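You operate a simulated robot arm through the tools that you are given. There is no shell and no other tool. Be economical: measure what you need, move in short steps, check, and stop when the job is done.

You run a simulated two-armed robot. Do the job below in one go: nothing can be reset, and whatever is moved stays where it is left.

## Task
Tap both bracket plugs home, sand the burr off the white cover, then lay it on the grey bracket.
Fine: hold the cover while you sand; mallet and sanding block go back. Set down upright: sanding block. What is to be rubbed or washed off counts as gone when no trace of it is left.

The check looks at the end state, three seconds after you hand in, the way a careful person would. Anything else that was tipped, shoved, dropped, spilled or broken makes it a failure. A push-on lid holds only when it is set on centred and level and pressed home; a screw cap is set on level and turned clockwise until tight.

## Robot
Two 6-joint arms with two-finger parallel grippers on one trunk, on a base that drives. Base frame: it is fixed to the floor where the robot stands at the start and does not move with it; the origin is under the middle of the robot, x ahead of it, y to its left, z up; the surface under the hand at the start is at about z = 0.85. Units: m, rad, N and s.
The left shoulder is at the start at [0.28, 0.185, 1.18], the right one opposite. With the tool pointing down near the work surface each hand reaches from about 0.52 to 0.92 m from the robot's upright axis, wherever it stands, measured 20 degrees to its own side. Places, roughly: black bracket plug [0.6, -0.2, 0.9]; grey bracket [0.6, -0.2, 0.9]; white bracket plug [0.6, -0.3, 0.9]. Payload 1.57 kg a hand.
The tool frame of a hand sits at the grasp point between the pads (the TCP): z along the fingers, y along the line on which they close. The tips reach 0.03 m beyond it. The gripper opens to 0.08 m. The fingers are 0.017 m wide and 0.012 m thick; the gripper's body (0.04 by 0.082 m) begins 0.08 m behind the TCP.
Orientation is told as [roll, pitch, yaw] about the base's x, y, z axes, in that order, counted from this pose: with the fingers straight down and closing along the base's y, the tool's x points along the base's -x, its y along +y and its z along -z.

## Interface
- The arms move only by the tool step_arm. It takes "left_plan", "right_plan" or both (then of equal length, played together; a hand with none holds still); each is a list that holds one entry, the list of rows, each a list of 6 numbers: the shift along the tool's x, y, z in m, then the turn, a rotation vector about the tool's x, y, z in rad. In form: [[[tx, ty, tz, wx, wy, wz], ...]]. A call has 1 to 12 rows; each row shifts and turns the commanded pose from where the row before left it, along the tool's axes as they then stand. "left_jaw" and "right_jaw" are, for a hand that has rows, the gripper command, from -1 (fully open) to 1 (shut), values between in proportion, set as the call begins (left out, the last holds). Each row takes 0.2 s and may step no farther than 0.05 m and 0.15 rad from the row before; otherwise, or with a gripper value out of range, the whole call is refused. A pose out of reach is approached as far as the arm can. The call stops where the force on the tool passes 40 N (or 10 N more than at its start, if that is more) or the arm is blocked; 0.2 s more then pass. The fingers move at their own pace (about 0.153 m/s each) and stop on an object; they squeeze with about 23 N. The grip force told is the motor's: it shows also when the fingers shut on nothing. Time passes only in rows, and 0.2 s behind the last, so rows that do not move let the fingers close. The reply holds the time, the measured pose of the TCP, the force on the tool along the base axes, the opening and the grip force, in the units named above and with some noise, with the torque about the TCP (base axes, N m) and any sound that the robot's microphone picked up, and new pictures: "pictures" is both (left out), scene, wrist or none (wrist: the cameras of the hands that moved).
- Cameras (640 x 400 px; columns grow to the right, rows downward): "scene" is now at [0.2244, 0.0241, 1.6076]; the picture's right is [0.36, -0.93, 0.00], its down [-0.78, -0.30, -0.54] and it looks along [0.51, 0.19, -0.84] (base axes); focal length 253 px, centre (320, 200). "left" rides on the left gripper at [0.072, 0.007, -0.122] in its tool frame; the picture's right is [-0.09, 1.00, 0.00], its down [-0.84, -0.08, -0.54] and it looks along [-0.54, -0.05, 0.84] (tool axes); focal length 238 px, centre (320, 200). "right" rides on the right gripper at [0.072, -0.007, -0.122] in its tool frame; the picture's right is [0.09, 1.00, 0.00], its down [-0.84, 0.08, -0.54] and it looks along [-0.54, 0.05, 0.84] (tool axes); focal length 238 px, centre (320, 200). There is no depth. A picture from a camera that has moved, and an enlarged one, comes with that camera's place and axes in the base frame and with its lens.
- move_column(by): slides the trunk up (or, below 0, down) by that many m; the arms and the scene camera ride with it, the base frame stays. It gives what a move gives, with no picture.
- steer(legs): drives the robot by 1 to 6 legs, each [ahead, turn to the left] in m and rad, along the robot's own axes; the way and the turn of a leg run together, so that a leg with both is an arc; at most 1.5 m and 3.142 rad a leg. The arms and the cameras ride along, it lands a little off, and it stops where it bumps. It gives what a move gives, and a new picture of the scene camera.
- aim_head(pan, tilt): turns the head with the scene camera to pan (to the left, within 1.501 rad either way) and tilt (down, from -0.506 to 1.204), counted from straight ahead of the robot. It gives what a move gives, and a new picture of the scene camera.
- close_up(camera, box): a new picture of the part [left, top, right, bottom] of that camera's present view, enlarged. The clock stands still meanwhile.
- sign_off(): hands the job in; it is judged then, once.

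Go step by step. Nothing tells you exact positions but the pictures and the camera data: compare them with the known pose of the tool, close in by small moves and look again before you grip or let go. The budget is 120 turns and 260 pictures, counting those below and the enlarged ones. Unless the task says otherwise, let go and move clear before handing in, and close with one line.

The tools are called after "Emit:" by a JSON object that holds its "op" and its "data". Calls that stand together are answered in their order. step_arm: Moves the arms, as the interface text tells. Its arguments: {"type":"object","properties":{"left_plan":{"type":"array","items":{"type":"array","items":{"type":"array","items":{"type":"number"}}}},"left_jaw":{"type":"number"},"right_plan":{"type":"array","items":{"type":"array","items":{"type":"array","items":{"type":"number"}}}},"right_jaw":{"type":"number"},"pictures":{"type":"string","enum":["both","scene","wrist","none"]}},"required":[]} The other tools are called the same way: move_column (by) slides the trunk up or down; steer (legs) drives the base; aim_head (pan, tilt) turns the head that bears the scene camera; close_up (camera, box) takes an enlarged picture of a part of a camera's view; sign_off () hands the job in.

At the start:

```text
time: 0.0
left_tool_pos: [0.4904, 0.3124, 1.3323]
left_tool_rot: [0.0, -0.001, 0.0]
left_wrist_force: [1.0, 0.1, 0.2]
left_ft_torque: [0.02, 0.01, 0.04]
left_gripper_width: 0.0798
left_grip_force: 0.1
right_tool_pos: [0.5752, -0.1974, 1.2302]
right_tool_rot: [-0.001, -0.001, 0.0]
right_wrist_force: [0.3, -0.3, -0.4]
right_ft_torque: [0.0, 0.0, 0.03]
right_gripper_width: 0.08
right_grip_force: 0.0
trunk travel left (down, up): [-0.875, 0.115]
robot x, y, heading: [-0.0029, -0.0002, 0.005]
head pan, tilt: [0.368, 0.998]
```

scene: 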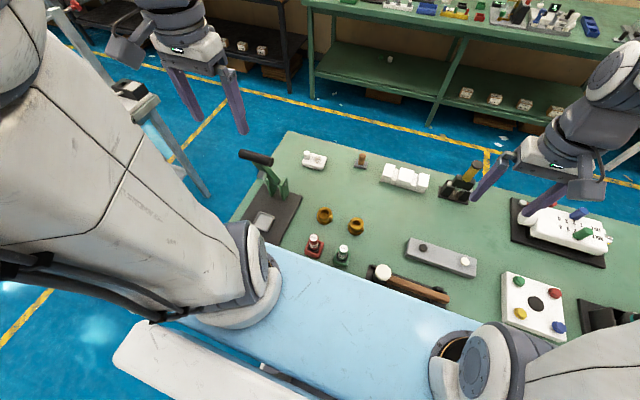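
right: 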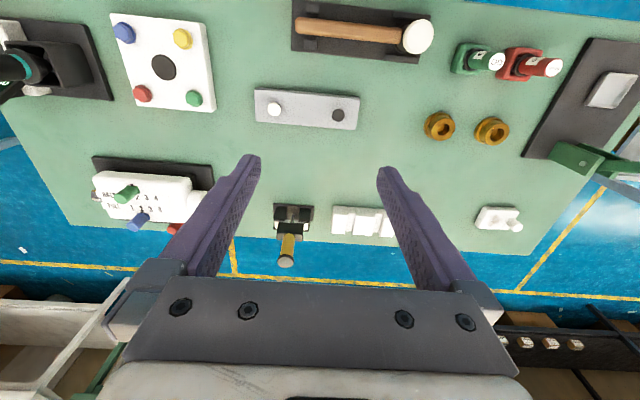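
left: 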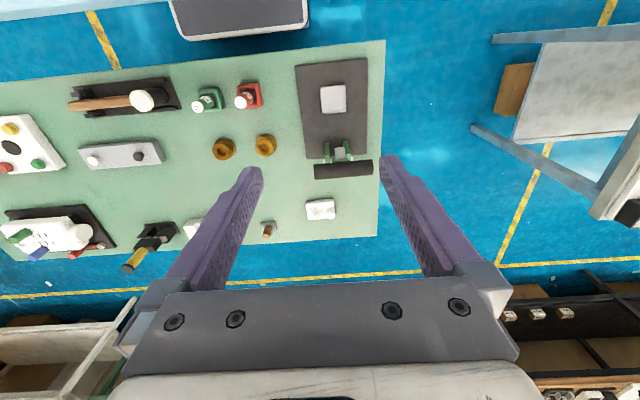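

The bench shows a grey bracket with two plugs, a mallet lying in a rest, and some white objects. I'll enlarge the views to find the cover, its burr and the sanding block.

Emit:
{"op": "close_up", "data": {"camera": "scene", "box": [230, 130, 430, 255]}}

Emit:
{"op": "close_up", "data": {"camera": "scene", "box": [350, 140, 510, 240]}}

Emit:
{"op": "close_up", "data": {"camera": "scene", "box": [360, 220, 520, 320]}}

Emit:
{"op": "close_up", "data": {"camera": "right", "box": [230, 0, 550, 200]}}

Emit:
{"op": "close_up", "data": {"camera": "right", "box": [240, 160, 400, 270]}}

```text
3.20 times, centred on (330, 192) of scene
camera zoom: at [0.2244, 0.0241, 1.6076], right [0.36, -0.93, 0.0], down [-0.78, -0.3, -0.54], along [0.51, 0.19, -0.84], focal length 809 px, centre (288, 224)
```

zoom: 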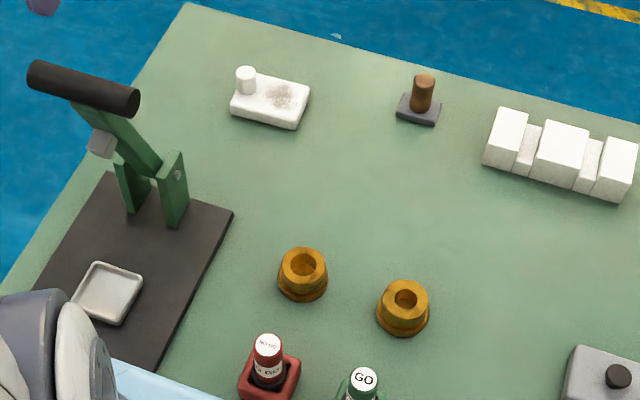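

```text
4.00 times, centred on (430, 190) of scene
camera zoom: at [0.2244, 0.0241, 1.6076], right [0.36, -0.93, 0.0], down [-0.78, -0.3, -0.54], along [0.51, 0.19, -0.84], focal length 1012 px, centre (-120, 240)
```

zoom: 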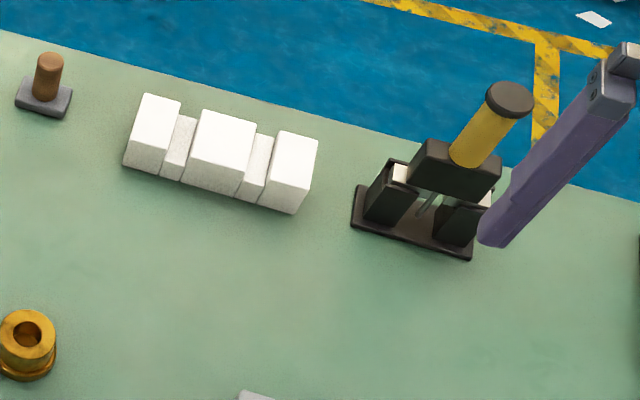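

```text
4.00 times, centred on (440, 270) of scene
camera zoom: at [0.2244, 0.0241, 1.6076], right [0.36, -0.93, 0.0], down [-0.78, -0.3, -0.54], along [0.51, 0.19, -0.84], focal length 1012 px, centre (-160, -80)
```

zoom: 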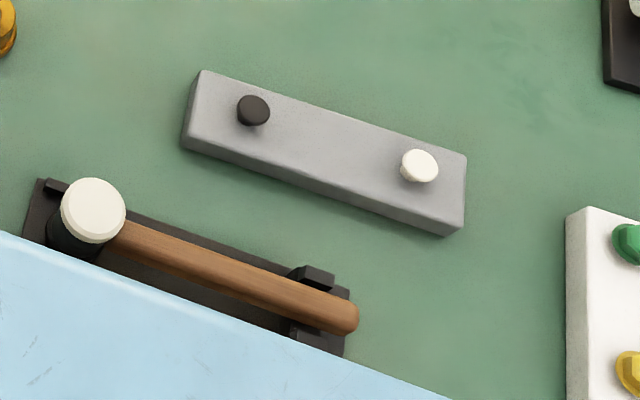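

```text
2.00 times, centred on (390, 100) of right
camera zoom: at [0.5038, -0.204, 1.3528], right [-0.09, 1.0, 0.0], down [0.84, 0.08, 0.54], along [0.54, 0.05, -0.84], focal length 477 px, centre (180, 400)
```

zoom: 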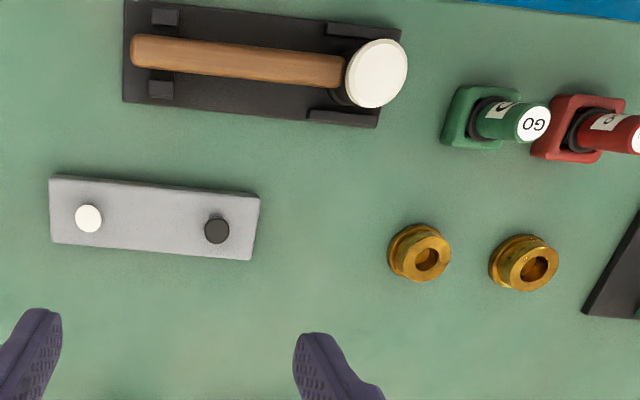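

```text
3.64 times, centred on (320, 215) of right
camera zoom: at [0.5038, -0.204, 1.3528], right [-0.09, 1.0, 0.0], down [0.84, 0.08, 0.54], along [0.54, 0.05, -0.84], focal length 867 px, centre (320, 146)
```

zoom: 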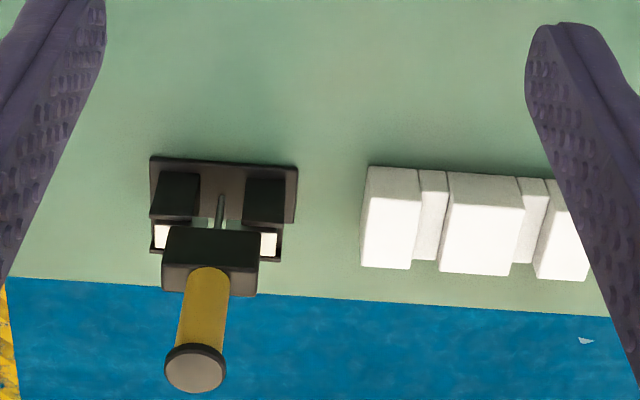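

I take the cover to be the small white slab with a knob and a brown burr at (0.83, 0.28). The sanding block is the wooden-knobbed plate at (0.89, 0.115), and the mallet handle runs along y at x≈0.48. First I'll turn the right hand so it closes across the mallet handle.

Emit:
{"op": "step_arm", "data": {"right_plan": [[[0, 0, 0, 0, 0, 0.1309], [0, 0, 0, 0, 0, 0.1309], [0, 0, 0, 0, 0, 0.1309], [0, 0, 0, 0, 0, 0.1309], [0, 0, 0, 0, 0, 0.1309], [0, 0, 0, 0, 0, 0.1309], [0, 0, 0, 0, 0, 0.1309], [0, 0, 0, 0, 0, 0.1309], [0, 0, 0, 0, 0, 0.1309], [0, 0, 0, 0, 0, 0.1309], [0, 0, 0, 0, 0, 0.1309], [0, 0, 0, 0, 0, 0.1309]]], "right_jaw": -1, "pictures": "none"}}

Emit:
{"op": "step_arm", "data": {"right_plan": [[[0.012, -0.024, 0.05, 0, 0, 0], [0.012, -0.024, 0.04, 0, 0, 0], [0.012, -0.024, 0.04, 0, 0, 0], [0.012, -0.024, 0.04, 0, 0, 0], [0, 0, 0.03, 0, 0, 0], [0, 0, 0.03, 0, 0, 0], [0, 0, 0, 0, 0, 0]]], "pictures": "both"}}

```text
time: 2.6
left_tool_pos: [0.4908, 0.3119, 1.3328]
left_tool_rot: [0.001, 0.001, 0.0]
left_wrist_force: [0.2, -0.3, 1.1]
left_ft_torque: [0.0, 0.0, -0.01]
left_gripper_width: 0.0799
left_grip_force: 0.0
right_tool_pos: [0.5757, -0.1973, 1.2296]
right_tool_rot: [0.001, -0.001, -1.573]
right_wrist_force: [0.0, -1.0, 0.7]
right_ft_torque: [-0.02, -0.02, 0.0]
right_gripper_width: 0.0802
right_grip_force: 0.1
trunk travel left (down, up): [-0.875, 0.115]
robot x, y, heading: [0.0001, 0.0003, -0.001]
head pan, tilt: [0.368, 0.998]
```

```text
refused: row 1 steps farther than a row can; nothing moved
```

Emit:
{"op": "step_arm", "data": {"right_plan": [[[0.01, -0.02, 0.04, 0, 0, 0], [0.01, -0.02, 0.04, 0, 0, 0], [0.01, -0.02, 0.04, 0, 0, 0], [0.01, -0.02, 0.04, 0, 0, 0], [0.008, -0.016, 0.04, 0, 0, 0], [0, 0, 0, 0, 0, 0]]], "pictures": "both"}}

```text
time: 4.0
left_tool_pos: [0.4904, 0.3121, 1.3334]
left_tool_rot: [0.002, 0.001, 0.001]
left_wrist_force: [0.1, -0.7, 0.0]
left_ft_torque: [-0.01, 0.06, 0.01]
left_gripper_width: 0.0801
left_grip_force: 0.0
right_tool_pos: [0.5234, -0.1421, 1.0311]
right_tool_rot: [-0.003, 0.0, -1.571]
right_wrist_force: [0.8, 0.3, -0.3]
right_ft_torque: [0.05, 0.03, 0.02]
right_gripper_width: 0.08
right_grip_force: 0.1
right hand out of reach, approached as far as the arm can: row 3, 4, 5
trunk travel left (down, up): [-0.875, 0.115]
robot x, y, heading: [0.0013, -0.0022, -0.004]
head pan, tilt: [0.368, 0.998]
camera scene: at [0.2248, 0.0242, 1.6075], right [0.36, -0.93, 0.0], down [-0.78, -0.3, -0.54], along [0.51, 0.19, -0.84], focal length 253 px, centre (320, 200)
camera right: at [0.5169, -0.0711, 1.1533], right [1.0, 0.09, 0.0], down [0.08, -0.84, 0.54], along [0.05, -0.54, -0.84], focal length 238 px, centre (320, 200)
```

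scene: 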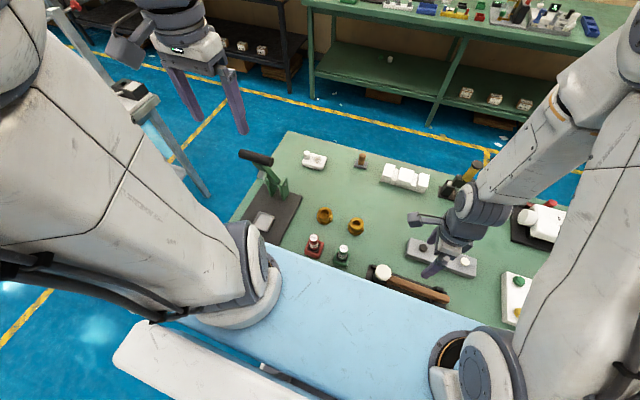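
right: 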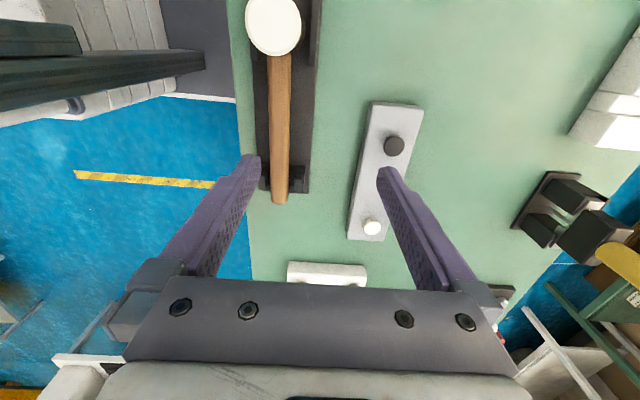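

The handle is too close to the robot, so I'll back the base off by 0.12 m.

Emit:
{"op": "steer", "data": {"legs": [[-0.12, 0]]}}

```text
time: 5.2
left_tool_pos: [0.3713, 0.3122, 1.3319]
left_tool_rot: [0.0, 0.0, -0.002]
left_wrist_force: [0.4, 0.1, -1.1]
left_ft_torque: [0.0, 0.02, 0.02]
left_gripper_width: 0.0798
left_grip_force: 0.0
right_tool_pos: [0.4035, -0.144, 1.0322]
right_tool_rot: [-0.004, 0.001, -1.571]
right_wrist_force: [0.6, -0.5, -0.5]
right_ft_torque: [0.02, 0.04, 0.01]
right_gripper_width: 0.08
right_grip_force: 0.2
trunk travel left (down, up): [-0.875, 0.115]
robot x, y, heading: [-0.1187, -0.0034, 0.004]
head pan, tilt: [0.368, 0.998]
camera scene: at [0.1044, 0.024, 1.6076], right [0.36, -0.93, 0.0], down [-0.78, -0.3, -0.54], along [0.51, 0.19, -0.84], focal length 253 px, centre (320, 200)
```

scene: 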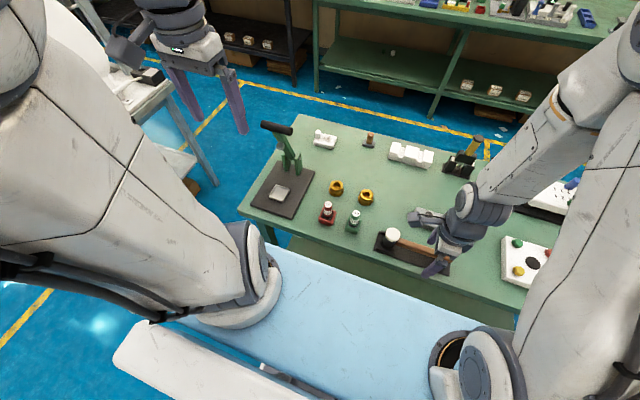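

Now I'll move over the handle at (0.480, -0.145) and look before descending.

Emit:
{"op": "step_arm", "data": {"right_plan": [[[0, 0.026, 0, 0, 0, 0], [0, 0.026, 0, 0, 0, 0], [0, 0.0245, 0.02, 0, 0, 0], [0, 0, 0.03, 0, 0, 0], [0, 0, 0.03, 0, 0, 0], [0, 0, 0, 0, 0, 0]]], "pictures": "both"}}

```text
time: 6.6
left_tool_pos: [0.3706, 0.3115, 1.334]
left_tool_rot: [0.001, 0.001, 0.0]
left_wrist_force: [0.1, 0.0, 0.2]
left_ft_torque: [0.0, 0.02, -0.02]
left_gripper_width: 0.0801
left_grip_force: 0.1
right_tool_pos: [0.4798, -0.1432, 0.9518]
right_tool_rot: [-0.005, 0.001, -1.572]
right_wrist_force: [0.6, -0.1, -0.9]
right_ft_torque: [-0.03, 0.06, -0.02]
right_gripper_width: 0.08
right_grip_force: 0.2
trunk travel left (down, up): [-0.875, 0.115]
robot x, y, heading: [-0.1228, -0.0002, -0.004]
head pan, tilt: [0.368, 0.998]
camera scene: at [0.1042, 0.024, 1.6076], right [0.36, -0.93, 0.0], down [-0.78, -0.3, -0.54], along [0.51, 0.19, -0.84], focal length 253 px, centre (320, 200)
camera right: at [0.473, -0.0713, 1.0734], right [1.0, 0.09, 0.0], down [0.08, -0.84, 0.54], along [0.05, -0.54, -0.84], focal length 238 px, centre (320, 200)
```

scene: 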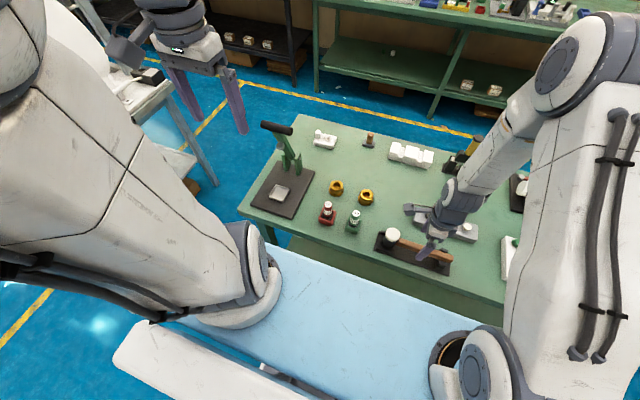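
right: 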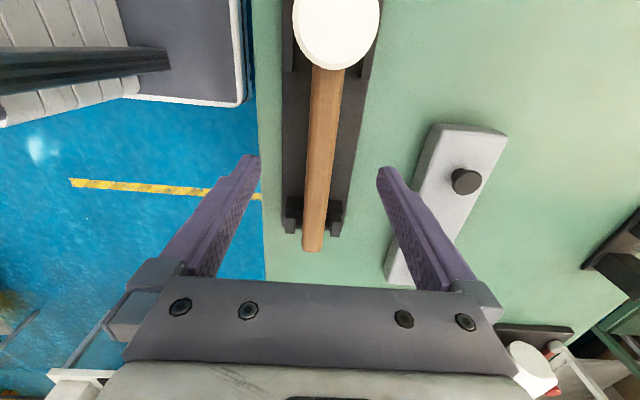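

The handle is centred between the fingers. I'll go down to handle height and close.

Emit:
{"op": "step_arm", "data": {"right_plan": [[[0, 0, 0.02, 0, 0, 0], [0, 0, 0.02, 0, 0, 0], [0, 0, 0.012, 0, 0, 0], [0, 0, 0, 0, 0, 0]]], "pictures": "wrist"}}

```text
time: 7.6
left_tool_pos: [0.3707, 0.3116, 1.3318]
left_tool_rot: [0.0, 0.001, -0.002]
left_wrist_force: [0.8, -0.5, 0.7]
left_ft_torque: [0.0, -0.01, -0.02]
left_gripper_width: 0.0798
left_grip_force: 0.2
right_tool_pos: [0.4785, -0.1434, 0.8994]
right_tool_rot: [-0.003, 0.0, -1.571]
right_wrist_force: [-0.5, -0.1, 0.0]
right_ft_torque: [0.02, 0.03, 0.01]
right_gripper_width: 0.0798
right_grip_force: 0.0
trunk travel left (down, up): [-0.875, 0.115]
robot x, y, heading: [-0.122, 0.0005, -0.005]
head pan, tilt: [0.368, 0.998]
camera right: at [0.4723, -0.0712, 1.0213], right [1.0, 0.09, 0.0], down [0.08, -0.84, 0.54], along [0.05, -0.54, -0.84], focal length 238 px, centre (320, 200)
```

right: 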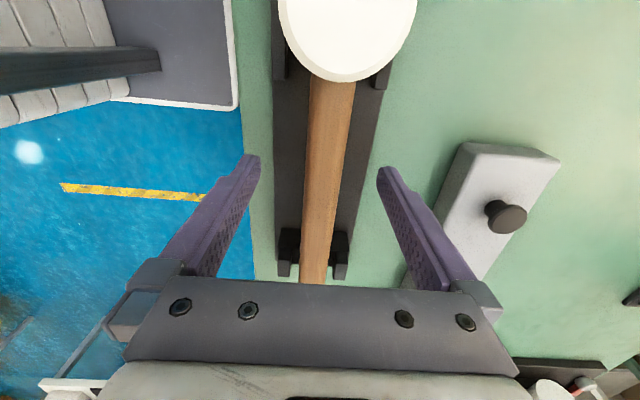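

Emit:
{"op": "step_arm", "data": {"right_plan": [[[0, 0, -0.005, 0, 0, 0], [0, 0, 0, 0, 0, 0], [0, 0, 0, 0, 0, 0], [0, 0, 0, 0, 0, 0]]], "right_jaw": 1, "pictures": "wrist"}}

```text
time: 8.6
left_tool_pos: [0.3703, 0.3117, 1.333]
left_tool_rot: [0.001, -0.001, -0.001]
left_wrist_force: [1.0, 0.3, -0.7]
left_ft_torque: [0.02, -0.02, 0.01]
left_gripper_width: 0.08
left_grip_force: 0.0
right_tool_pos: [0.4801, -0.1436, 0.9059]
right_tool_rot: [-0.003, -0.001, -1.571]
right_wrist_force: [0.1, 0.2, 1.0]
right_ft_torque: [-0.24, -0.01, -0.01]
right_gripper_width: 0.0208
right_grip_force: 23.0
trunk travel left (down, up): [-0.875, 0.115]
robot x, y, heading: [-0.1206, 0.0006, 0.003]
head pan, tilt: [0.368, 0.998]
camera right: at [0.4724, -0.0714, 1.0263], right [1.0, 0.09, 0.0], down [0.08, -0.84, 0.54], along [0.05, -0.54, -0.84], focal length 238 px, centre (320, 200)
```

right: 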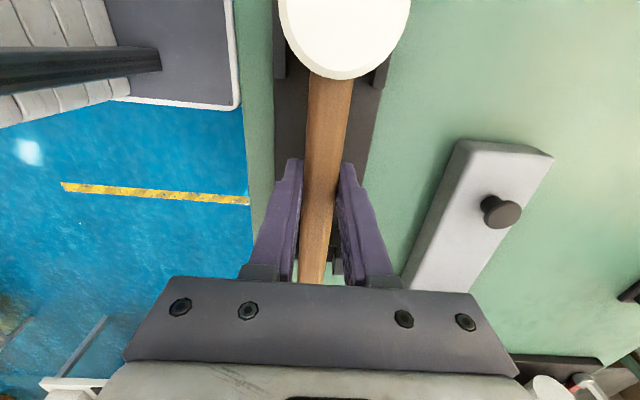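

Gripped at (0.480, -0.1436, 0.906), which I'll use for the return. Lifting straight up.

Emit:
{"op": "step_arm", "data": {"right_plan": [[[0, 0, -0.015, 0, 0, 0], [0, 0, -0.025, 0, 0, 0], [0, 0, -0.04, 0, 0, 0], [0, 0, -0.03, 0, 0, 0], [0, 0, 0, 0, 0, 0]]], "pictures": "both"}}

```text
time: 9.8
left_tool_pos: [0.3697, 0.3113, 1.3338]
left_tool_rot: [0.0, 0.0, 0.001]
left_wrist_force: [0.0, -0.1, -0.2]
left_ft_torque: [0.0, 0.01, 0.02]
left_gripper_width: 0.08
left_grip_force: 0.0
right_tool_pos: [0.4783, -0.143, 1.0163]
right_tool_rot: [-0.003, -0.002, -1.57]
right_wrist_force: [0.2, 0.0, -5.7]
right_ft_torque: [-0.26, 0.03, 0.01]
right_gripper_width: 0.0208
right_grip_force: 23.4
trunk travel left (down, up): [-0.875, 0.115]
robot x, y, heading: [-0.1229, -0.0011, 0.002]
head pan, tilt: [0.368, 0.998]
camera scene: at [0.104, 0.024, 1.6076], right [0.36, -0.93, 0.0], down [-0.78, -0.3, -0.54], along [0.51, 0.19, -0.84], focal length 253 px, centre (320, 200)
camera right: at [0.472, -0.0711, 1.1377], right [1.0, 0.09, 0.0], down [0.08, -0.84, 0.54], along [0.05, -0.54, -0.84], focal length 238 px, centre (320, 200)
```

scene: 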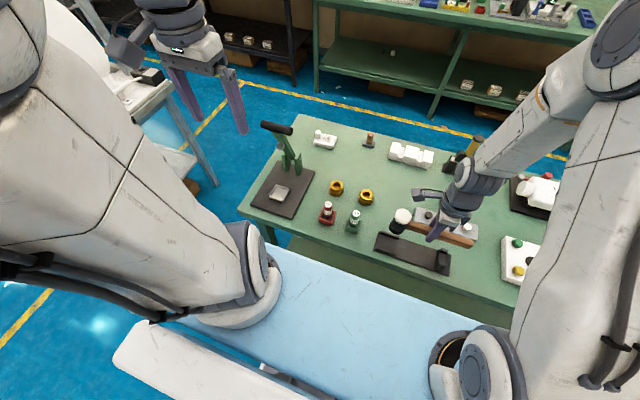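
right: 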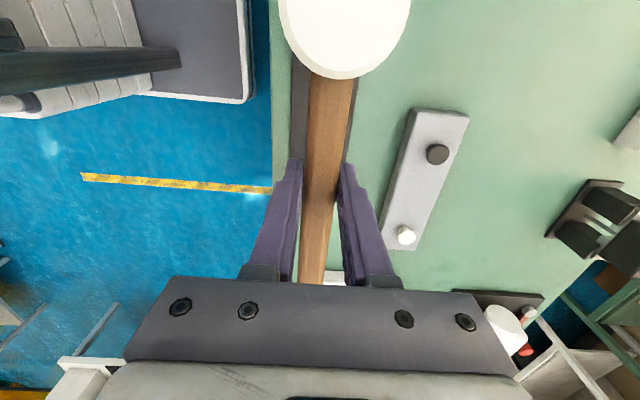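

The head sits 0.081 m from the grip in +y. I take the black plug at (0.613, -0.160) and the white one at (0.613, -0.28), with tops near z 0.883. Moving the head over the black plug.

Emit:
{"op": "step_arm", "data": {"right_plan": [[[-0.025, 0.034, 0, 0, 0, 0], [-0.025, 0.034, 0, 0, 0, 0], [-0.025, 0.034, 0, 0, 0, 0], [-0.023, 0.032, 0, 0, 0, 0], [0, 0, 0.03, 0, 0, 0], [0, 0, 0.02, 0, 0, 0], [0, 0, 0, 0, 0, 0]]], "pictures": "both"}}

Emit:
{"op": "close_up", "data": {"camera": "scene", "box": [370, 180, 530, 280]}}

```text
time: 11.4
left_tool_pos: [0.3693, 0.3127, 1.3325]
left_tool_rot: [-0.001, 0.001, 0.002]
left_wrist_force: [-0.1, -0.9, 0.1]
left_ft_torque: [0.03, 0.04, -0.03]
left_gripper_width: 0.08
left_grip_force: 0.1
right_tool_pos: [0.6136, -0.2429, 0.964]
right_tool_rot: [-0.003, -0.001, -1.571]
right_wrist_force: [0.5, 0.6, -5.8]
right_ft_torque: [-0.29, 0.03, 0.02]
right_gripper_width: 0.0207
right_grip_force: 22.9
trunk travel left (down, up): [-0.875, 0.115]
robot x, y, heading: [-0.1202, -0.0013, 0.001]
head pan, tilt: [0.368, 0.998]
camera scene: at [0.1044, 0.0239, 1.6075], right [0.36, -0.93, 0.0], down [-0.78, -0.3, -0.54], along [0.51, 0.19, -0.84], focal length 253 px, centre (320, 200)
camera right: at [0.6069, -0.1707, 1.0855], right [1.0, 0.09, 0.0], down [0.08, -0.84, 0.54], along [0.05, -0.54, -0.84], focal length 238 px, centre (320, 200)
```

scene: 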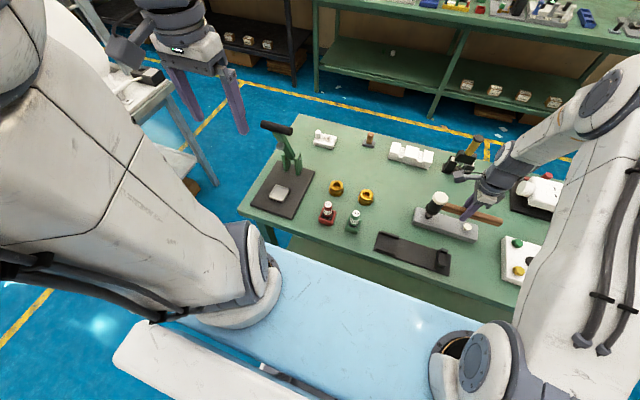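
right: 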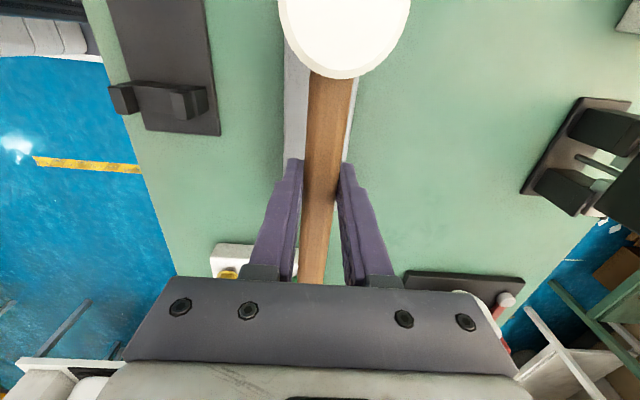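

```text
4.00 times, centred on (450, 230) of scene
camera zoom: at [0.1044, 0.0239, 1.6075], right [0.36, -0.93, 0.0], down [-0.78, -0.3, -0.54], along [0.51, 0.19, -0.84], focal length 1012 px, centre (-200, 80)
```

zoom: 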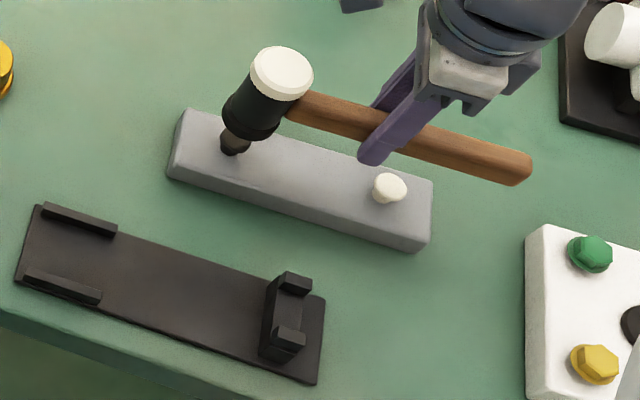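

The head is squarely over the black plug. I'll bring it down briskly for a tap.

Emit:
{"op": "step_arm", "data": {"right_plan": [[[0, 0, 0.03, 0, 0, 0], [0, 0, 0.02, 0, 0, 0]]], "pictures": "none"}}

Emit:
{"op": "close_up", "data": {"camera": "scene", "box": [370, 180, 530, 280]}}

```text
time: 12.0
left_tool_pos: [0.3708, 0.311, 1.3328]
left_tool_rot: [0.001, 0.002, 0.0]
left_wrist_force: [0.1, -0.7, -0.2]
left_ft_torque: [-0.02, 0.03, 0.02]
left_gripper_width: 0.0799
left_grip_force: 0.1
right_tool_pos: [0.6152, -0.246, 0.9316]
right_tool_rot: [0.002, -0.002, -1.571]
right_wrist_force: [-5.6, -2.9, 9.2]
right_ft_torque: [0.66, 0.29, 0.41]
right_gripper_width: 0.0207
right_grip_force: 23.2
trunk travel left (down, up): [-0.875, 0.115]
robot x, y, heading: [-0.1214, 0.0016, 0.001]
head pan, tilt: [0.368, 0.998]
stopped in row 2 (right hand): the force on the tool passed its limit at 58 N (the readings are from after the stop); the commanded pose is now the measured one
```

```text
4.00 times, centred on (450, 230) of scene
camera zoom: at [0.104, 0.0238, 1.6077], right [0.36, -0.93, 0.0], down [-0.78, -0.3, -0.54], along [0.51, 0.19, -0.84], focal length 1012 px, centre (-200, 80)
```

zoom: 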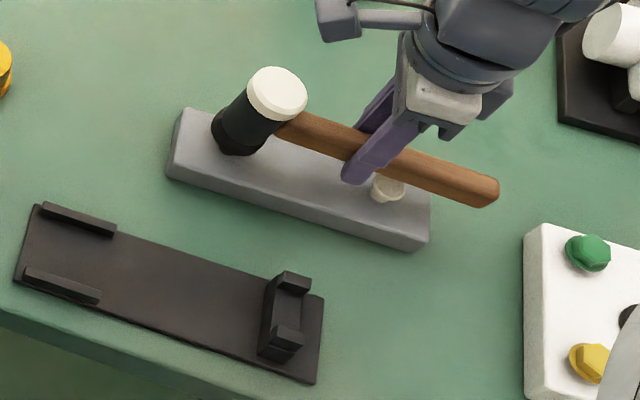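

Contact at z 0.932. I'll lift back and see whether the plug went in.

Emit:
{"op": "step_arm", "data": {"right_plan": [[[0, 0, -0.03, 0, 0, 0], [-0.01, -0.01, -0.03, 0, 0, 0], [-0.04, 0, 0, 0, 0, 0], [-0.03, 0.0, 0, 0, 0, 0], [0, 0, 0, 0, 0, 0]]], "pictures": "none"}}

Emit:
{"op": "close_up", "data": {"camera": "scene", "box": [390, 190, 510, 265]}}

```text
time: 13.2
left_tool_pos: [0.3704, 0.3112, 1.3335]
left_tool_rot: [0.0, 0.0, -0.002]
left_wrist_force: [0.1, 0.7, 0.0]
left_ft_torque: [0.0, 0.01, 0.03]
left_gripper_width: 0.08
left_grip_force: 0.0
right_tool_pos: [0.6062, -0.3258, 0.9921]
right_tool_rot: [0.001, -0.001, -1.571]
right_wrist_force: [-0.8, 0.5, -5.1]
right_ft_torque: [-0.28, 0.02, 0.0]
right_gripper_width: 0.0208
right_grip_force: 23.5
trunk travel left (down, up): [-0.875, 0.115]
robot x, y, heading: [-0.1171, -0.0053, -0.003]
head pan, tilt: [0.368, 0.998]
```

```text
5.33 times, centred on (450, 228) of scene
camera zoom: at [0.1042, 0.0235, 1.6076], right [0.36, -0.93, 0.0], down [-0.78, -0.3, -0.54], along [0.51, 0.19, -0.84], focal length 1349 px, centre (-373, 53)
```

zoom: 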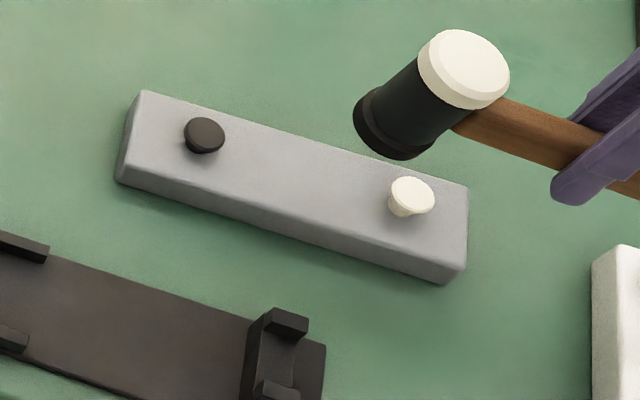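

The black plug seems partly in, so more taps are needed. I'll return above it and strike faster.

Emit:
{"op": "step_arm", "data": {"right_plan": [[[0.04, 0.004, 0, 0, 0, 0], [0.042, 0.003, 0, 0, 0, 0], [0, 0, 0, 0, 0, 0], [0, 0, 0.04, 0, 0, 0], [0, 0, 0.05, 0, 0, 0]]], "pictures": "none"}}

Emit:
{"op": "step_arm", "data": {"right_plan": [[[0, 0, -0.03, 0, 0, 0], [0, 0, 0, 0, 0, 0], [0, 0, 0.05, 0, 0, 0]]], "pictures": "none"}}

Emit:
{"op": "step_arm", "data": {"right_plan": [[[0, 0, -0.03, 0, 0, 0], [-0.01, -0.01, -0.03, 0, 0, 0], [-0.04, 0, 0, 0, 0, 0], [-0.03, 0.0, 0, 0, 0, 0], [0, 0, 0, 0, 0, 0]]], "pictures": "wrist"}}

Emit:
{"op": "close_up", "data": {"camera": "scene", "box": [390, 190, 510, 265]}}

```text
time: 14.5
left_tool_pos: [0.3686, 0.3121, 1.3324]
left_tool_rot: [0.001, -0.001, -0.003]
left_wrist_force: [0.2, 0.2, 0.6]
left_ft_torque: [0.0, -0.04, 0.0]
left_gripper_width: 0.0802
left_grip_force: 0.0
right_tool_pos: [0.6151, -0.2427, 0.9072]
right_tool_rot: [0.009, -0.004, -1.571]
right_wrist_force: [-10.1, 2.5, 27.9]
right_ft_torque: [0.24, 0.77, 0.17]
right_gripper_width: 0.021
right_grip_force: 22.7
trunk travel left (down, up): [-0.875, 0.115]
robot x, y, heading: [-0.1218, 0.0, 0.0]
head pan, tilt: [0.368, 0.998]
stopped in row 5 (right hand): the force on the tool passed its limit at 59 N (the readings are from after the stop); the commanded pose is now the measured one
```

```text
time: 15.3
left_tool_pos: [0.3686, 0.3121, 1.3325]
left_tool_rot: [-0.002, -0.001, -0.002]
left_wrist_force: [0.0, 0.1, 0.0]
left_ft_torque: [0.02, 0.03, -0.01]
left_gripper_width: 0.0799
left_grip_force: 0.0
right_tool_pos: [0.6143, -0.2445, 0.9064]
right_tool_rot: [-0.002, -0.002, -1.57]
right_wrist_force: [-11.0, 3.2, 16.1]
right_ft_torque: [0.0, 0.02, 0.06]
right_gripper_width: 0.021
right_grip_force: 23.5
trunk travel left (down, up): [-0.875, 0.115]
robot x, y, heading: [-0.1222, 0.0046, -0.003]
head pan, tilt: [0.368, 0.998]
stopped in row 3 (right hand): the force on the tool passed its limit at 359 N (the readings are from after the stop); the commanded pose is now the measured one
```

```text
time: 16.5
left_tool_pos: [0.3704, 0.3109, 1.3317]
left_tool_rot: [0.0, 0.003, -0.001]
left_wrist_force: [-0.4, -0.1, -1.0]
left_ft_torque: [0.03, 0.0, 0.01]
left_gripper_width: 0.0799
left_grip_force: 0.0
right_tool_pos: [0.6066, -0.3248, 0.9633]
right_tool_rot: [0.001, -0.002, -1.571]
right_wrist_force: [0.6, 0.0, -4.9]
right_ft_torque: [-0.25, -0.01, 0.02]
right_gripper_width: 0.0208
right_grip_force: 22.6
trunk travel left (down, up): [-0.875, 0.115]
robot x, y, heading: [-0.1208, -0.0023, -0.001]
head pan, tilt: [0.368, 0.998]
camera right: at [0.5995, -0.2519, 1.0858], right [1.0, 0.09, 0.0], down [0.08, -0.84, 0.54], along [0.05, -0.54, -0.84], focal length 238 px, centre (320, 200)
```

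right: 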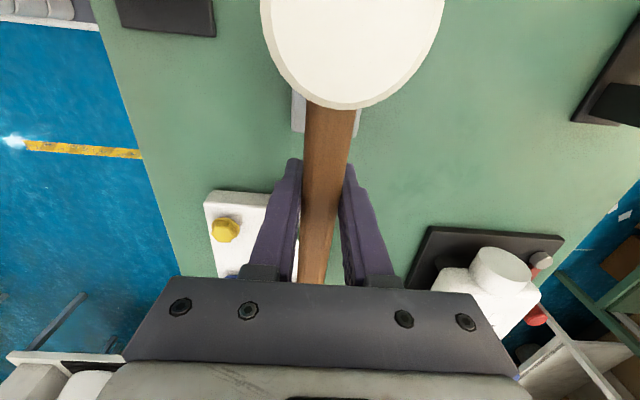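

```text
5.33 times, centred on (450, 228) of scene
camera zoom: at [0.1042, 0.0234, 1.6076], right [0.36, -0.93, 0.0], down [-0.79, -0.3, -0.54], along [0.51, 0.19, -0.84], focal length 1349 px, centre (-373, 53)
```

zoom: 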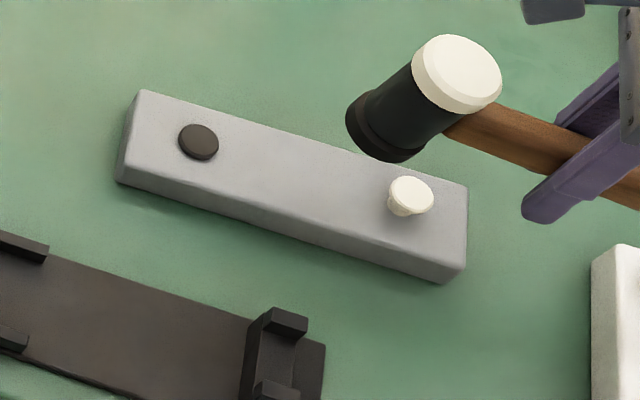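

The black plug is flush now, but the mallet has turned in the grip. I'll zoom in to measure the tilt.

Emit:
{"op": "close_up", "data": {"camera": "scene", "box": [440, 185, 536, 245]}}

Emit:
{"op": "close_up", "data": {"camera": "right", "box": [220, 0, 480, 290]}}

```text
6.67 times, centred on (488, 215) of scene
camera zoom: at [0.1042, 0.0234, 1.6076], right [0.36, -0.93, 0.0], down [-0.79, -0.3, -0.54], along [0.51, 0.19, -0.84], focal length 1686 px, centre (-800, 100)
```

zoom: 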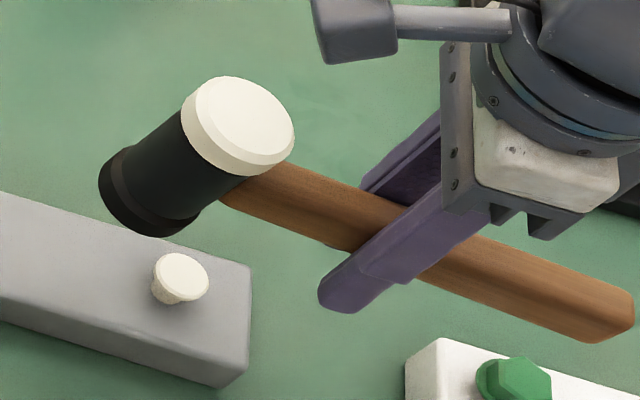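

```text
1.38 times, centred on (350, 145) of right
camera zoom: at [0.5995, -0.2519, 1.0858], right [1.0, 0.09, 0.0], down [0.08, -0.84, 0.54], along [0.05, -0.54, -0.84], focal length 329 px, centre (279, 276)
```

zoom: 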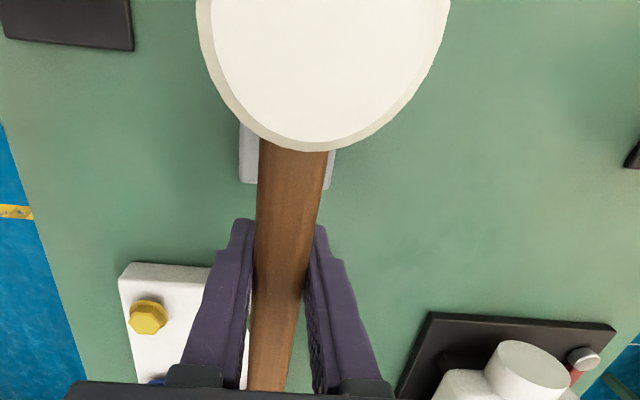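

The mallet is tilted about 0.13 rad and has slid up about 1 cm. I'll raise it, move to (0.543, -0.322), yaw the hand by 60° so the handle stays clear of the knob board, and level the head.

Emit:
{"op": "step_arm", "data": {"right_plan": [[[0, 0, -0.04, 0, 0, 0], [0, -0.032, -0.01, 0, 0, 0], [0.003, -0.032, 0, 0, 0, 0], [0, 0, 0, 0, 0, 0.1309], [0, 0, 0, 0, 0, 0.1309], [0, 0, 0, 0, 0, 0.1309], [0, 0, 0, 0, 0, 0.1309], [0, 0, 0, 0, 0, 0.1309], [0, 0, 0, 0, 0, 0.1309], [0, 0, 0, 0, 0, 0.1309], [0, 0, 0, 0, 0, 0.1309], [0, 0, 0, 0, -0.13, 0]]], "pictures": "both"}}

Emit:
{"op": "close_up", "data": {"camera": "scene", "box": [400, 180, 528, 260]}}

```text
time: 19.1
left_tool_pos: [0.3707, 0.3107, 1.3321]
left_tool_rot: [0.0, 0.002, -0.002]
left_wrist_force: [-0.3, 1.0, 0.2]
left_ft_torque: [0.01, -0.01, -0.02]
left_gripper_width: 0.08
left_grip_force: 0.1
right_tool_pos: [0.5429, -0.3215, 1.0151]
right_tool_rot: [0.003, -0.131, -2.622]
right_wrist_force: [0.1, 0.2, -4.5]
right_ft_torque: [-0.12, 0.23, -0.02]
right_gripper_width: 0.0209
right_grip_force: 22.8
trunk travel left (down, up): [-0.875, 0.115]
robot x, y, heading: [-0.1205, 0.0046, -0.0]
head pan, tilt: [0.368, 0.998]
camera scene: at [0.1041, 0.0234, 1.6076], right [0.36, -0.93, 0.0], down [-0.79, -0.3, -0.54], along [0.51, 0.19, -0.84], focal length 253 px, centre (320, 200)
camera right: at [0.614, -0.2719, 1.1256], right [0.58, -0.82, -0.01], down [-0.62, -0.44, 0.65], along [-0.53, -0.37, -0.76], focal length 238 px, centre (320, 200)
```

scene: 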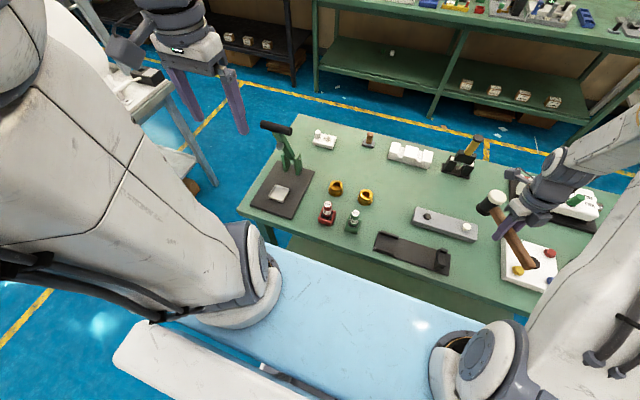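
right: 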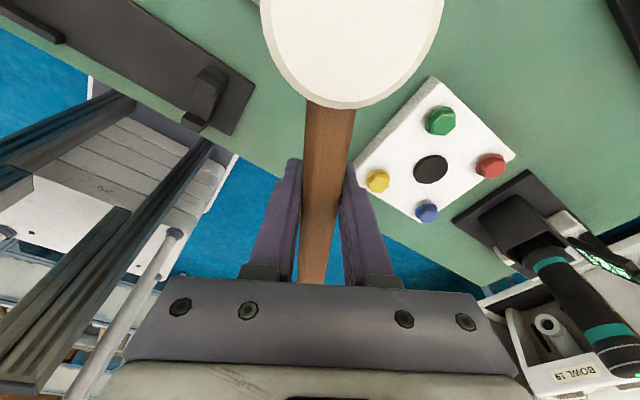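

```text
5.00 times, centred on (464, 220) of scene
camera zoom: at [0.1041, 0.0234, 1.6076], right [0.36, -0.93, 0.0], down [-0.79, -0.3, -0.54], along [0.51, 0.19, -0.84], focal length 1264 px, centre (-400, 100)
```

zoom: 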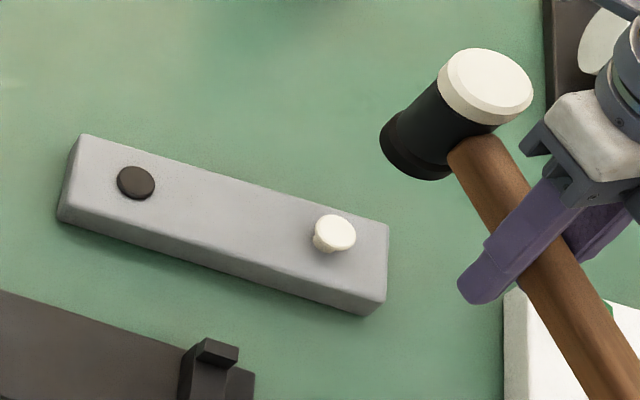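

The head is over the white plug and level. I'll strike now, moving along base z with the tilt taken into account.

Emit:
{"op": "step_arm", "data": {"right_plan": [[[0.004, 0, 0.03, 0, 0, 0], [0.004, 0, 0.03, 0, 0, 0], [0, 0, 0, 0, 0, 0], [0.005, 0, 0.04, 0, 0, 0], [0.005, 0, 0.04, 0, 0, 0]]], "pictures": "none"}}

Emit:
{"op": "close_up", "data": {"camera": "scene", "box": [400, 180, 528, 260]}}

```text
time: 20.4
left_tool_pos: [0.3681, 0.3124, 1.333]
left_tool_rot: [-0.001, 0.001, -0.002]
left_wrist_force: [0.0, -0.4, 0.2]
left_ft_torque: [0.0, -0.01, 0.0]
left_gripper_width: 0.0799
left_grip_force: 0.0
right_tool_pos: [0.5407, -0.3229, 0.8802]
right_tool_rot: [0.004, -0.135, -2.616]
right_wrist_force: [-8.4, 5.3, 27.7]
right_ft_torque: [0.49, 0.49, 0.12]
right_gripper_width: 0.0207
right_grip_force: 23.2
trunk travel left (down, up): [-0.875, 0.115]
robot x, y, heading: [-0.1197, -0.002, -0.006]
head pan, tilt: [0.368, 0.998]
stopped in row 5 (right hand): the force on the tool passed its limit at 142 N (the readings are from after the stop); the commanded pose is now the measured one
```

```text
5.00 times, centred on (464, 220) of scene
camera zoom: at [0.1021, 0.0242, 1.6081], right [0.36, -0.93, 0.0], down [-0.78, -0.3, -0.54], along [0.51, 0.19, -0.84], focal length 1264 px, centre (-400, 100)
```

zoom: 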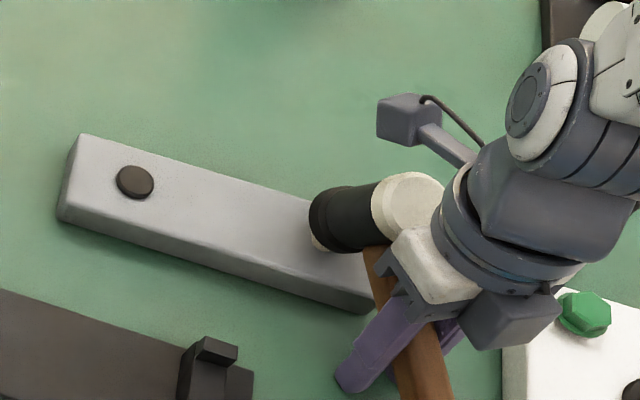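

The mallet has rotated a lot and the fingertips are near the bench. I'll lift and look.

Emit:
{"op": "step_arm", "data": {"right_plan": [[[-0.004, 0, -0.03, 0, 0, 0], [-0.005, 0, -0.04, 0, 0, 0], [-0.005, 0, -0.04, 0, 0, 0], [0, 0, 0, 0, 0, 0]]], "pictures": "both"}}

Emit:
{"op": "close_up", "data": {"camera": "scene", "box": [400, 180, 544, 270]}}

```text
time: 21.4
left_tool_pos: [0.3699, 0.312, 1.3325]
left_tool_rot: [-0.001, 0.002, -0.004]
left_wrist_force: [-0.6, 1.0, -0.5]
left_ft_torque: [0.0, -0.06, 0.0]
left_gripper_width: 0.0801
left_grip_force: 0.1
right_tool_pos: [0.5418, -0.3235, 0.9896]
right_tool_rot: [0.003, -0.134, -2.618]
right_wrist_force: [0.3, -0.2, -4.5]
right_ft_torque: [-0.15, 0.19, 0.01]
right_gripper_width: 0.0209
right_grip_force: 22.7
trunk travel left (down, up): [-0.875, 0.115]
robot x, y, heading: [-0.1184, -0.0002, -0.004]
head pan, tilt: [0.368, 0.998]
camera scene: at [0.1038, 0.0234, 1.6076], right [0.36, -0.93, 0.0], down [-0.79, -0.3, -0.54], along [0.51, 0.19, -0.84], focal length 253 px, centre (320, 200)
camera right: at [0.6137, -0.2721, 1.1004], right [0.58, -0.82, -0.01], down [-0.62, -0.44, 0.65], along [-0.53, -0.37, -0.76], focal length 238 px, centre (320, 200)
```

scene: 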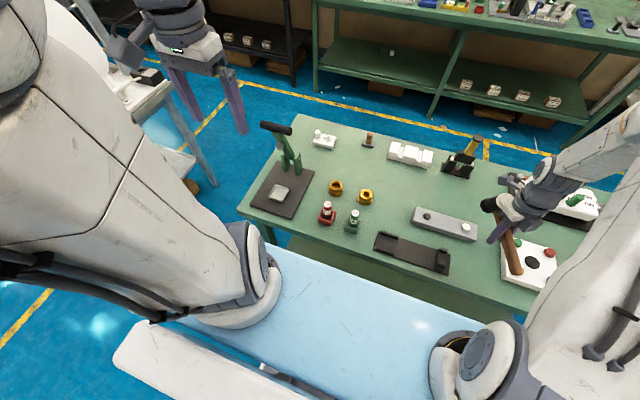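
right: 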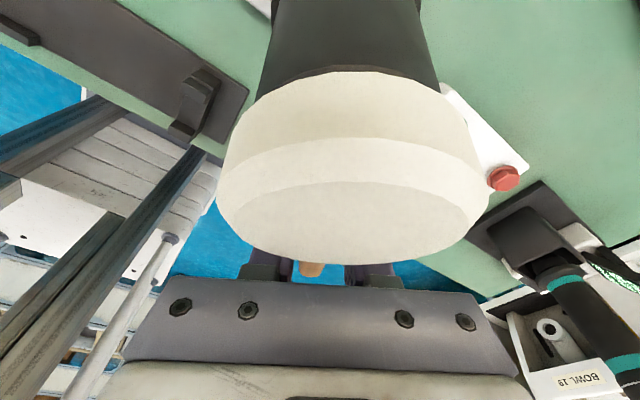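

```text
4.44 times, centred on (472, 225) of scene
camera zoom: at [0.1038, 0.0234, 1.6076], right [0.36, -0.93, 0.0], down [-0.79, -0.3, -0.54], along [0.51, 0.19, -0.84], focal length 1124 px, centre (-356, 89)
```

zoom: 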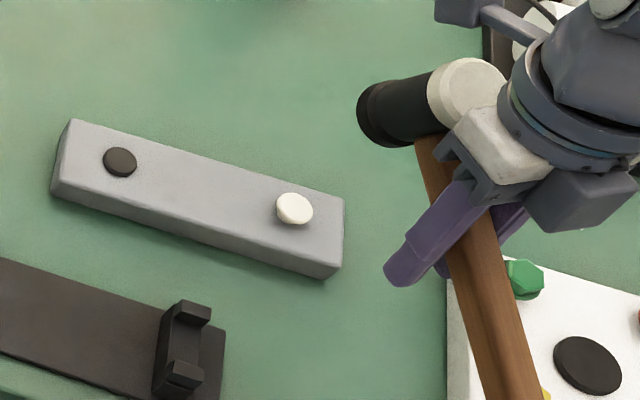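

The white plug is partly in, but the mallet is now tilted about 0.33 rad. I'll carry it back over its tray, level it by pitching the hand, set it down and regrip closer to the head.

Emit:
{"op": "step_arm", "data": {"right_plan": [[[0, 0, -0.04, 0, 0, 0], [0, -0.012, -0.04, 0, 0, 0], [0.012, -0.045, 0, 0, 0, 0], [0.012, -0.045, 0, 0, 0, 0], [0.012, -0.045, 0, 0, 0, 0], [0, -0.04, 0, 0, 0, 0]]], "pictures": "none"}}

Emit:
{"op": "step_arm", "data": {"right_plan": [[[0, 0, 0, -0.017, 0, -0.13], [0, 0, 0, -0.017, 0, -0.13], [0, 0, 0, -0.017, 0, -0.13], [0, 0, 0, -0.017, 0, -0.13], [0, 0, 0, -0.017, 0, -0.13], [0, 0, 0, -0.017, 0, -0.13], [0, 0, 0, -0.017, 0, -0.13], [0, 0, 0, -0.017, 0, -0.13], [0, 0, 0, 0, -0.11, 0], [0, 0, 0, 0, -0.11, 0], [0, 0, 0, 0, -0.11, 0], [0, 0, 0, 0, 0, 0]]], "pictures": "both"}}

Emit:
{"op": "close_up", "data": {"camera": "scene", "box": [360, 170, 504, 280]}}

```text
time: 22.8
left_tool_pos: [0.371, 0.3108, 1.3325]
left_tool_rot: [0.001, 0.0, -0.003]
left_wrist_force: [-0.2, 0.0, 0.7]
left_ft_torque: [-0.01, 0.02, 0.0]
left_gripper_width: 0.08
left_grip_force: 0.2
right_tool_pos: [0.4875, -0.1366, 1.0629]
right_tool_rot: [0.003, -0.133, -2.618]
right_wrist_force: [0.3, 0.0, -5.2]
right_ft_torque: [-0.11, 0.18, 0.0]
right_gripper_width: 0.0206
right_grip_force: 22.6
trunk travel left (down, up): [-0.875, 0.115]
robot x, y, heading: [-0.1184, -0.002, -0.004]
head pan, tilt: [0.368, 0.998]
```

```text
time: 25.4
left_tool_pos: [0.3699, 0.3112, 1.3321]
left_tool_rot: [-0.001, 0.002, -0.004]
left_wrist_force: [-0.3, 0.5, 0.8]
left_ft_torque: [-0.02, -0.02, -0.07]
left_gripper_width: 0.0801
left_grip_force: 0.1
right_tool_pos: [0.4877, -0.1374, 1.0628]
right_tool_rot: [0.0, -0.466, -1.567]
right_wrist_force: [-1.1, 0.8, -5.5]
right_ft_torque: [-0.32, 0.02, 0.01]
right_gripper_width: 0.0208
right_grip_force: 22.8
trunk travel left (down, up): [-0.875, 0.115]
robot x, y, heading: [-0.1179, -0.0003, -0.002]
head pan, tilt: [0.368, 0.998]
camera scene: at [0.1041, 0.0235, 1.6075], right [0.36, -0.93, 0.0], down [-0.79, -0.3, -0.54], along [0.51, 0.19, -0.84], focal length 253 px, centre (320, 200)
camera right: at [0.4821, -0.0175, 1.1394], right [1.0, 0.08, -0.04], down [0.08, -0.5, 0.86], along [0.05, -0.86, -0.51], focal length 238 px, centre (320, 200)
```

scene: 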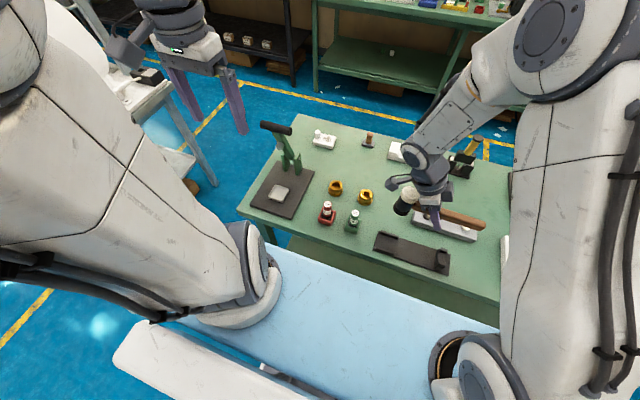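
right: 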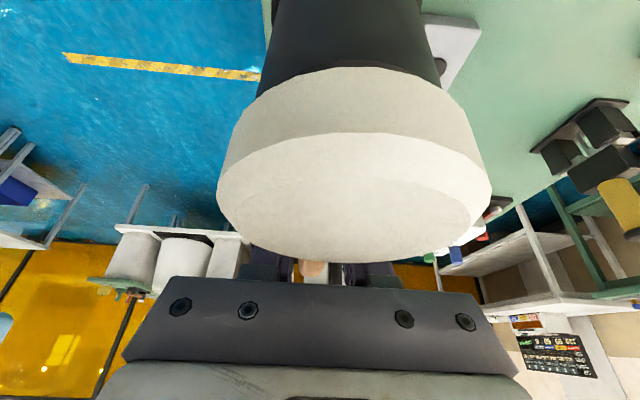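

```text
3.64 times, centred on (432, 225) of scene
camera zoom: at [0.1041, 0.0235, 1.6075], right [0.36, -0.93, 0.0], down [-0.79, -0.3, -0.54], along [0.51, 0.19, -0.84], focal length 920 px, centre (-87, 109)
```

zoom: 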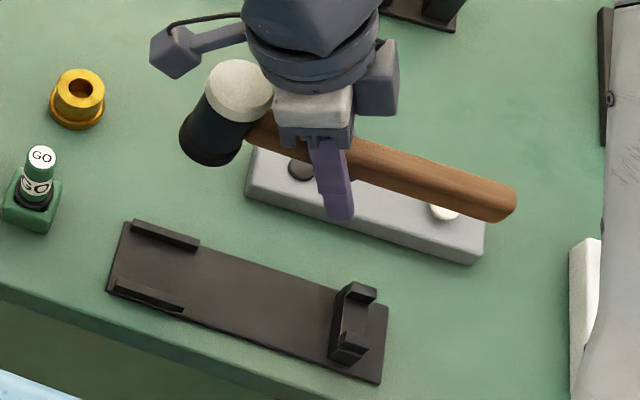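

The mallet is level again above its tray. I'll lower it to just over the tray and check the alignment.

Emit:
{"op": "step_arm", "data": {"right_plan": [[[0.0117, -0.0027, 0.0314, 0, 0, 0], [0.0117, -0.0027, 0.0314, 0, 0, 0], [0.0117, -0.0027, 0.0314, 0, 0, 0], [0, 0, 0, 0, 0, 0]]], "pictures": "none"}}

Emit:
{"op": "close_up", "data": {"camera": "scene", "box": [360, 200, 488, 280]}}

```text
time: 26.4
left_tool_pos: [0.3705, 0.311, 1.3321]
left_tool_rot: [0.0, 0.003, -0.005]
left_wrist_force: [-0.4, -0.3, 0.0]
left_ft_torque: [0.04, 0.0, -0.02]
left_gripper_width: 0.0798
left_grip_force: 0.0
right_tool_pos: [0.4818, -0.1478, 0.9625]
right_tool_rot: [-0.001, -0.464, -1.57]
right_wrist_force: [0.0, -0.1, -3.8]
right_ft_torque: [-0.28, 0.03, 0.01]
right_gripper_width: 0.0208
right_grip_force: 23.3
trunk travel left (down, up): [-0.875, 0.115]
robot x, y, heading: [-0.1222, 0.0, -0.001]
head pan, tilt: [0.368, 0.998]
```

```text
5.00 times, centred on (424, 240) of scene
camera zoom: at [0.1043, 0.0234, 1.6075], right [0.36, -0.93, 0.0], down [-0.79, -0.3, -0.54], along [0.51, 0.19, -0.84], focal length 1264 px, centre (-200, 0)
```

zoom: 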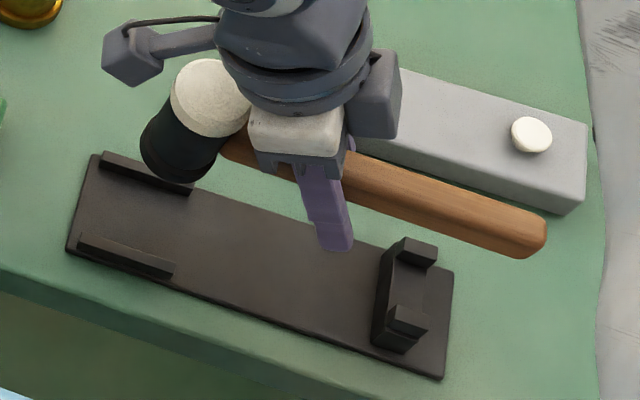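

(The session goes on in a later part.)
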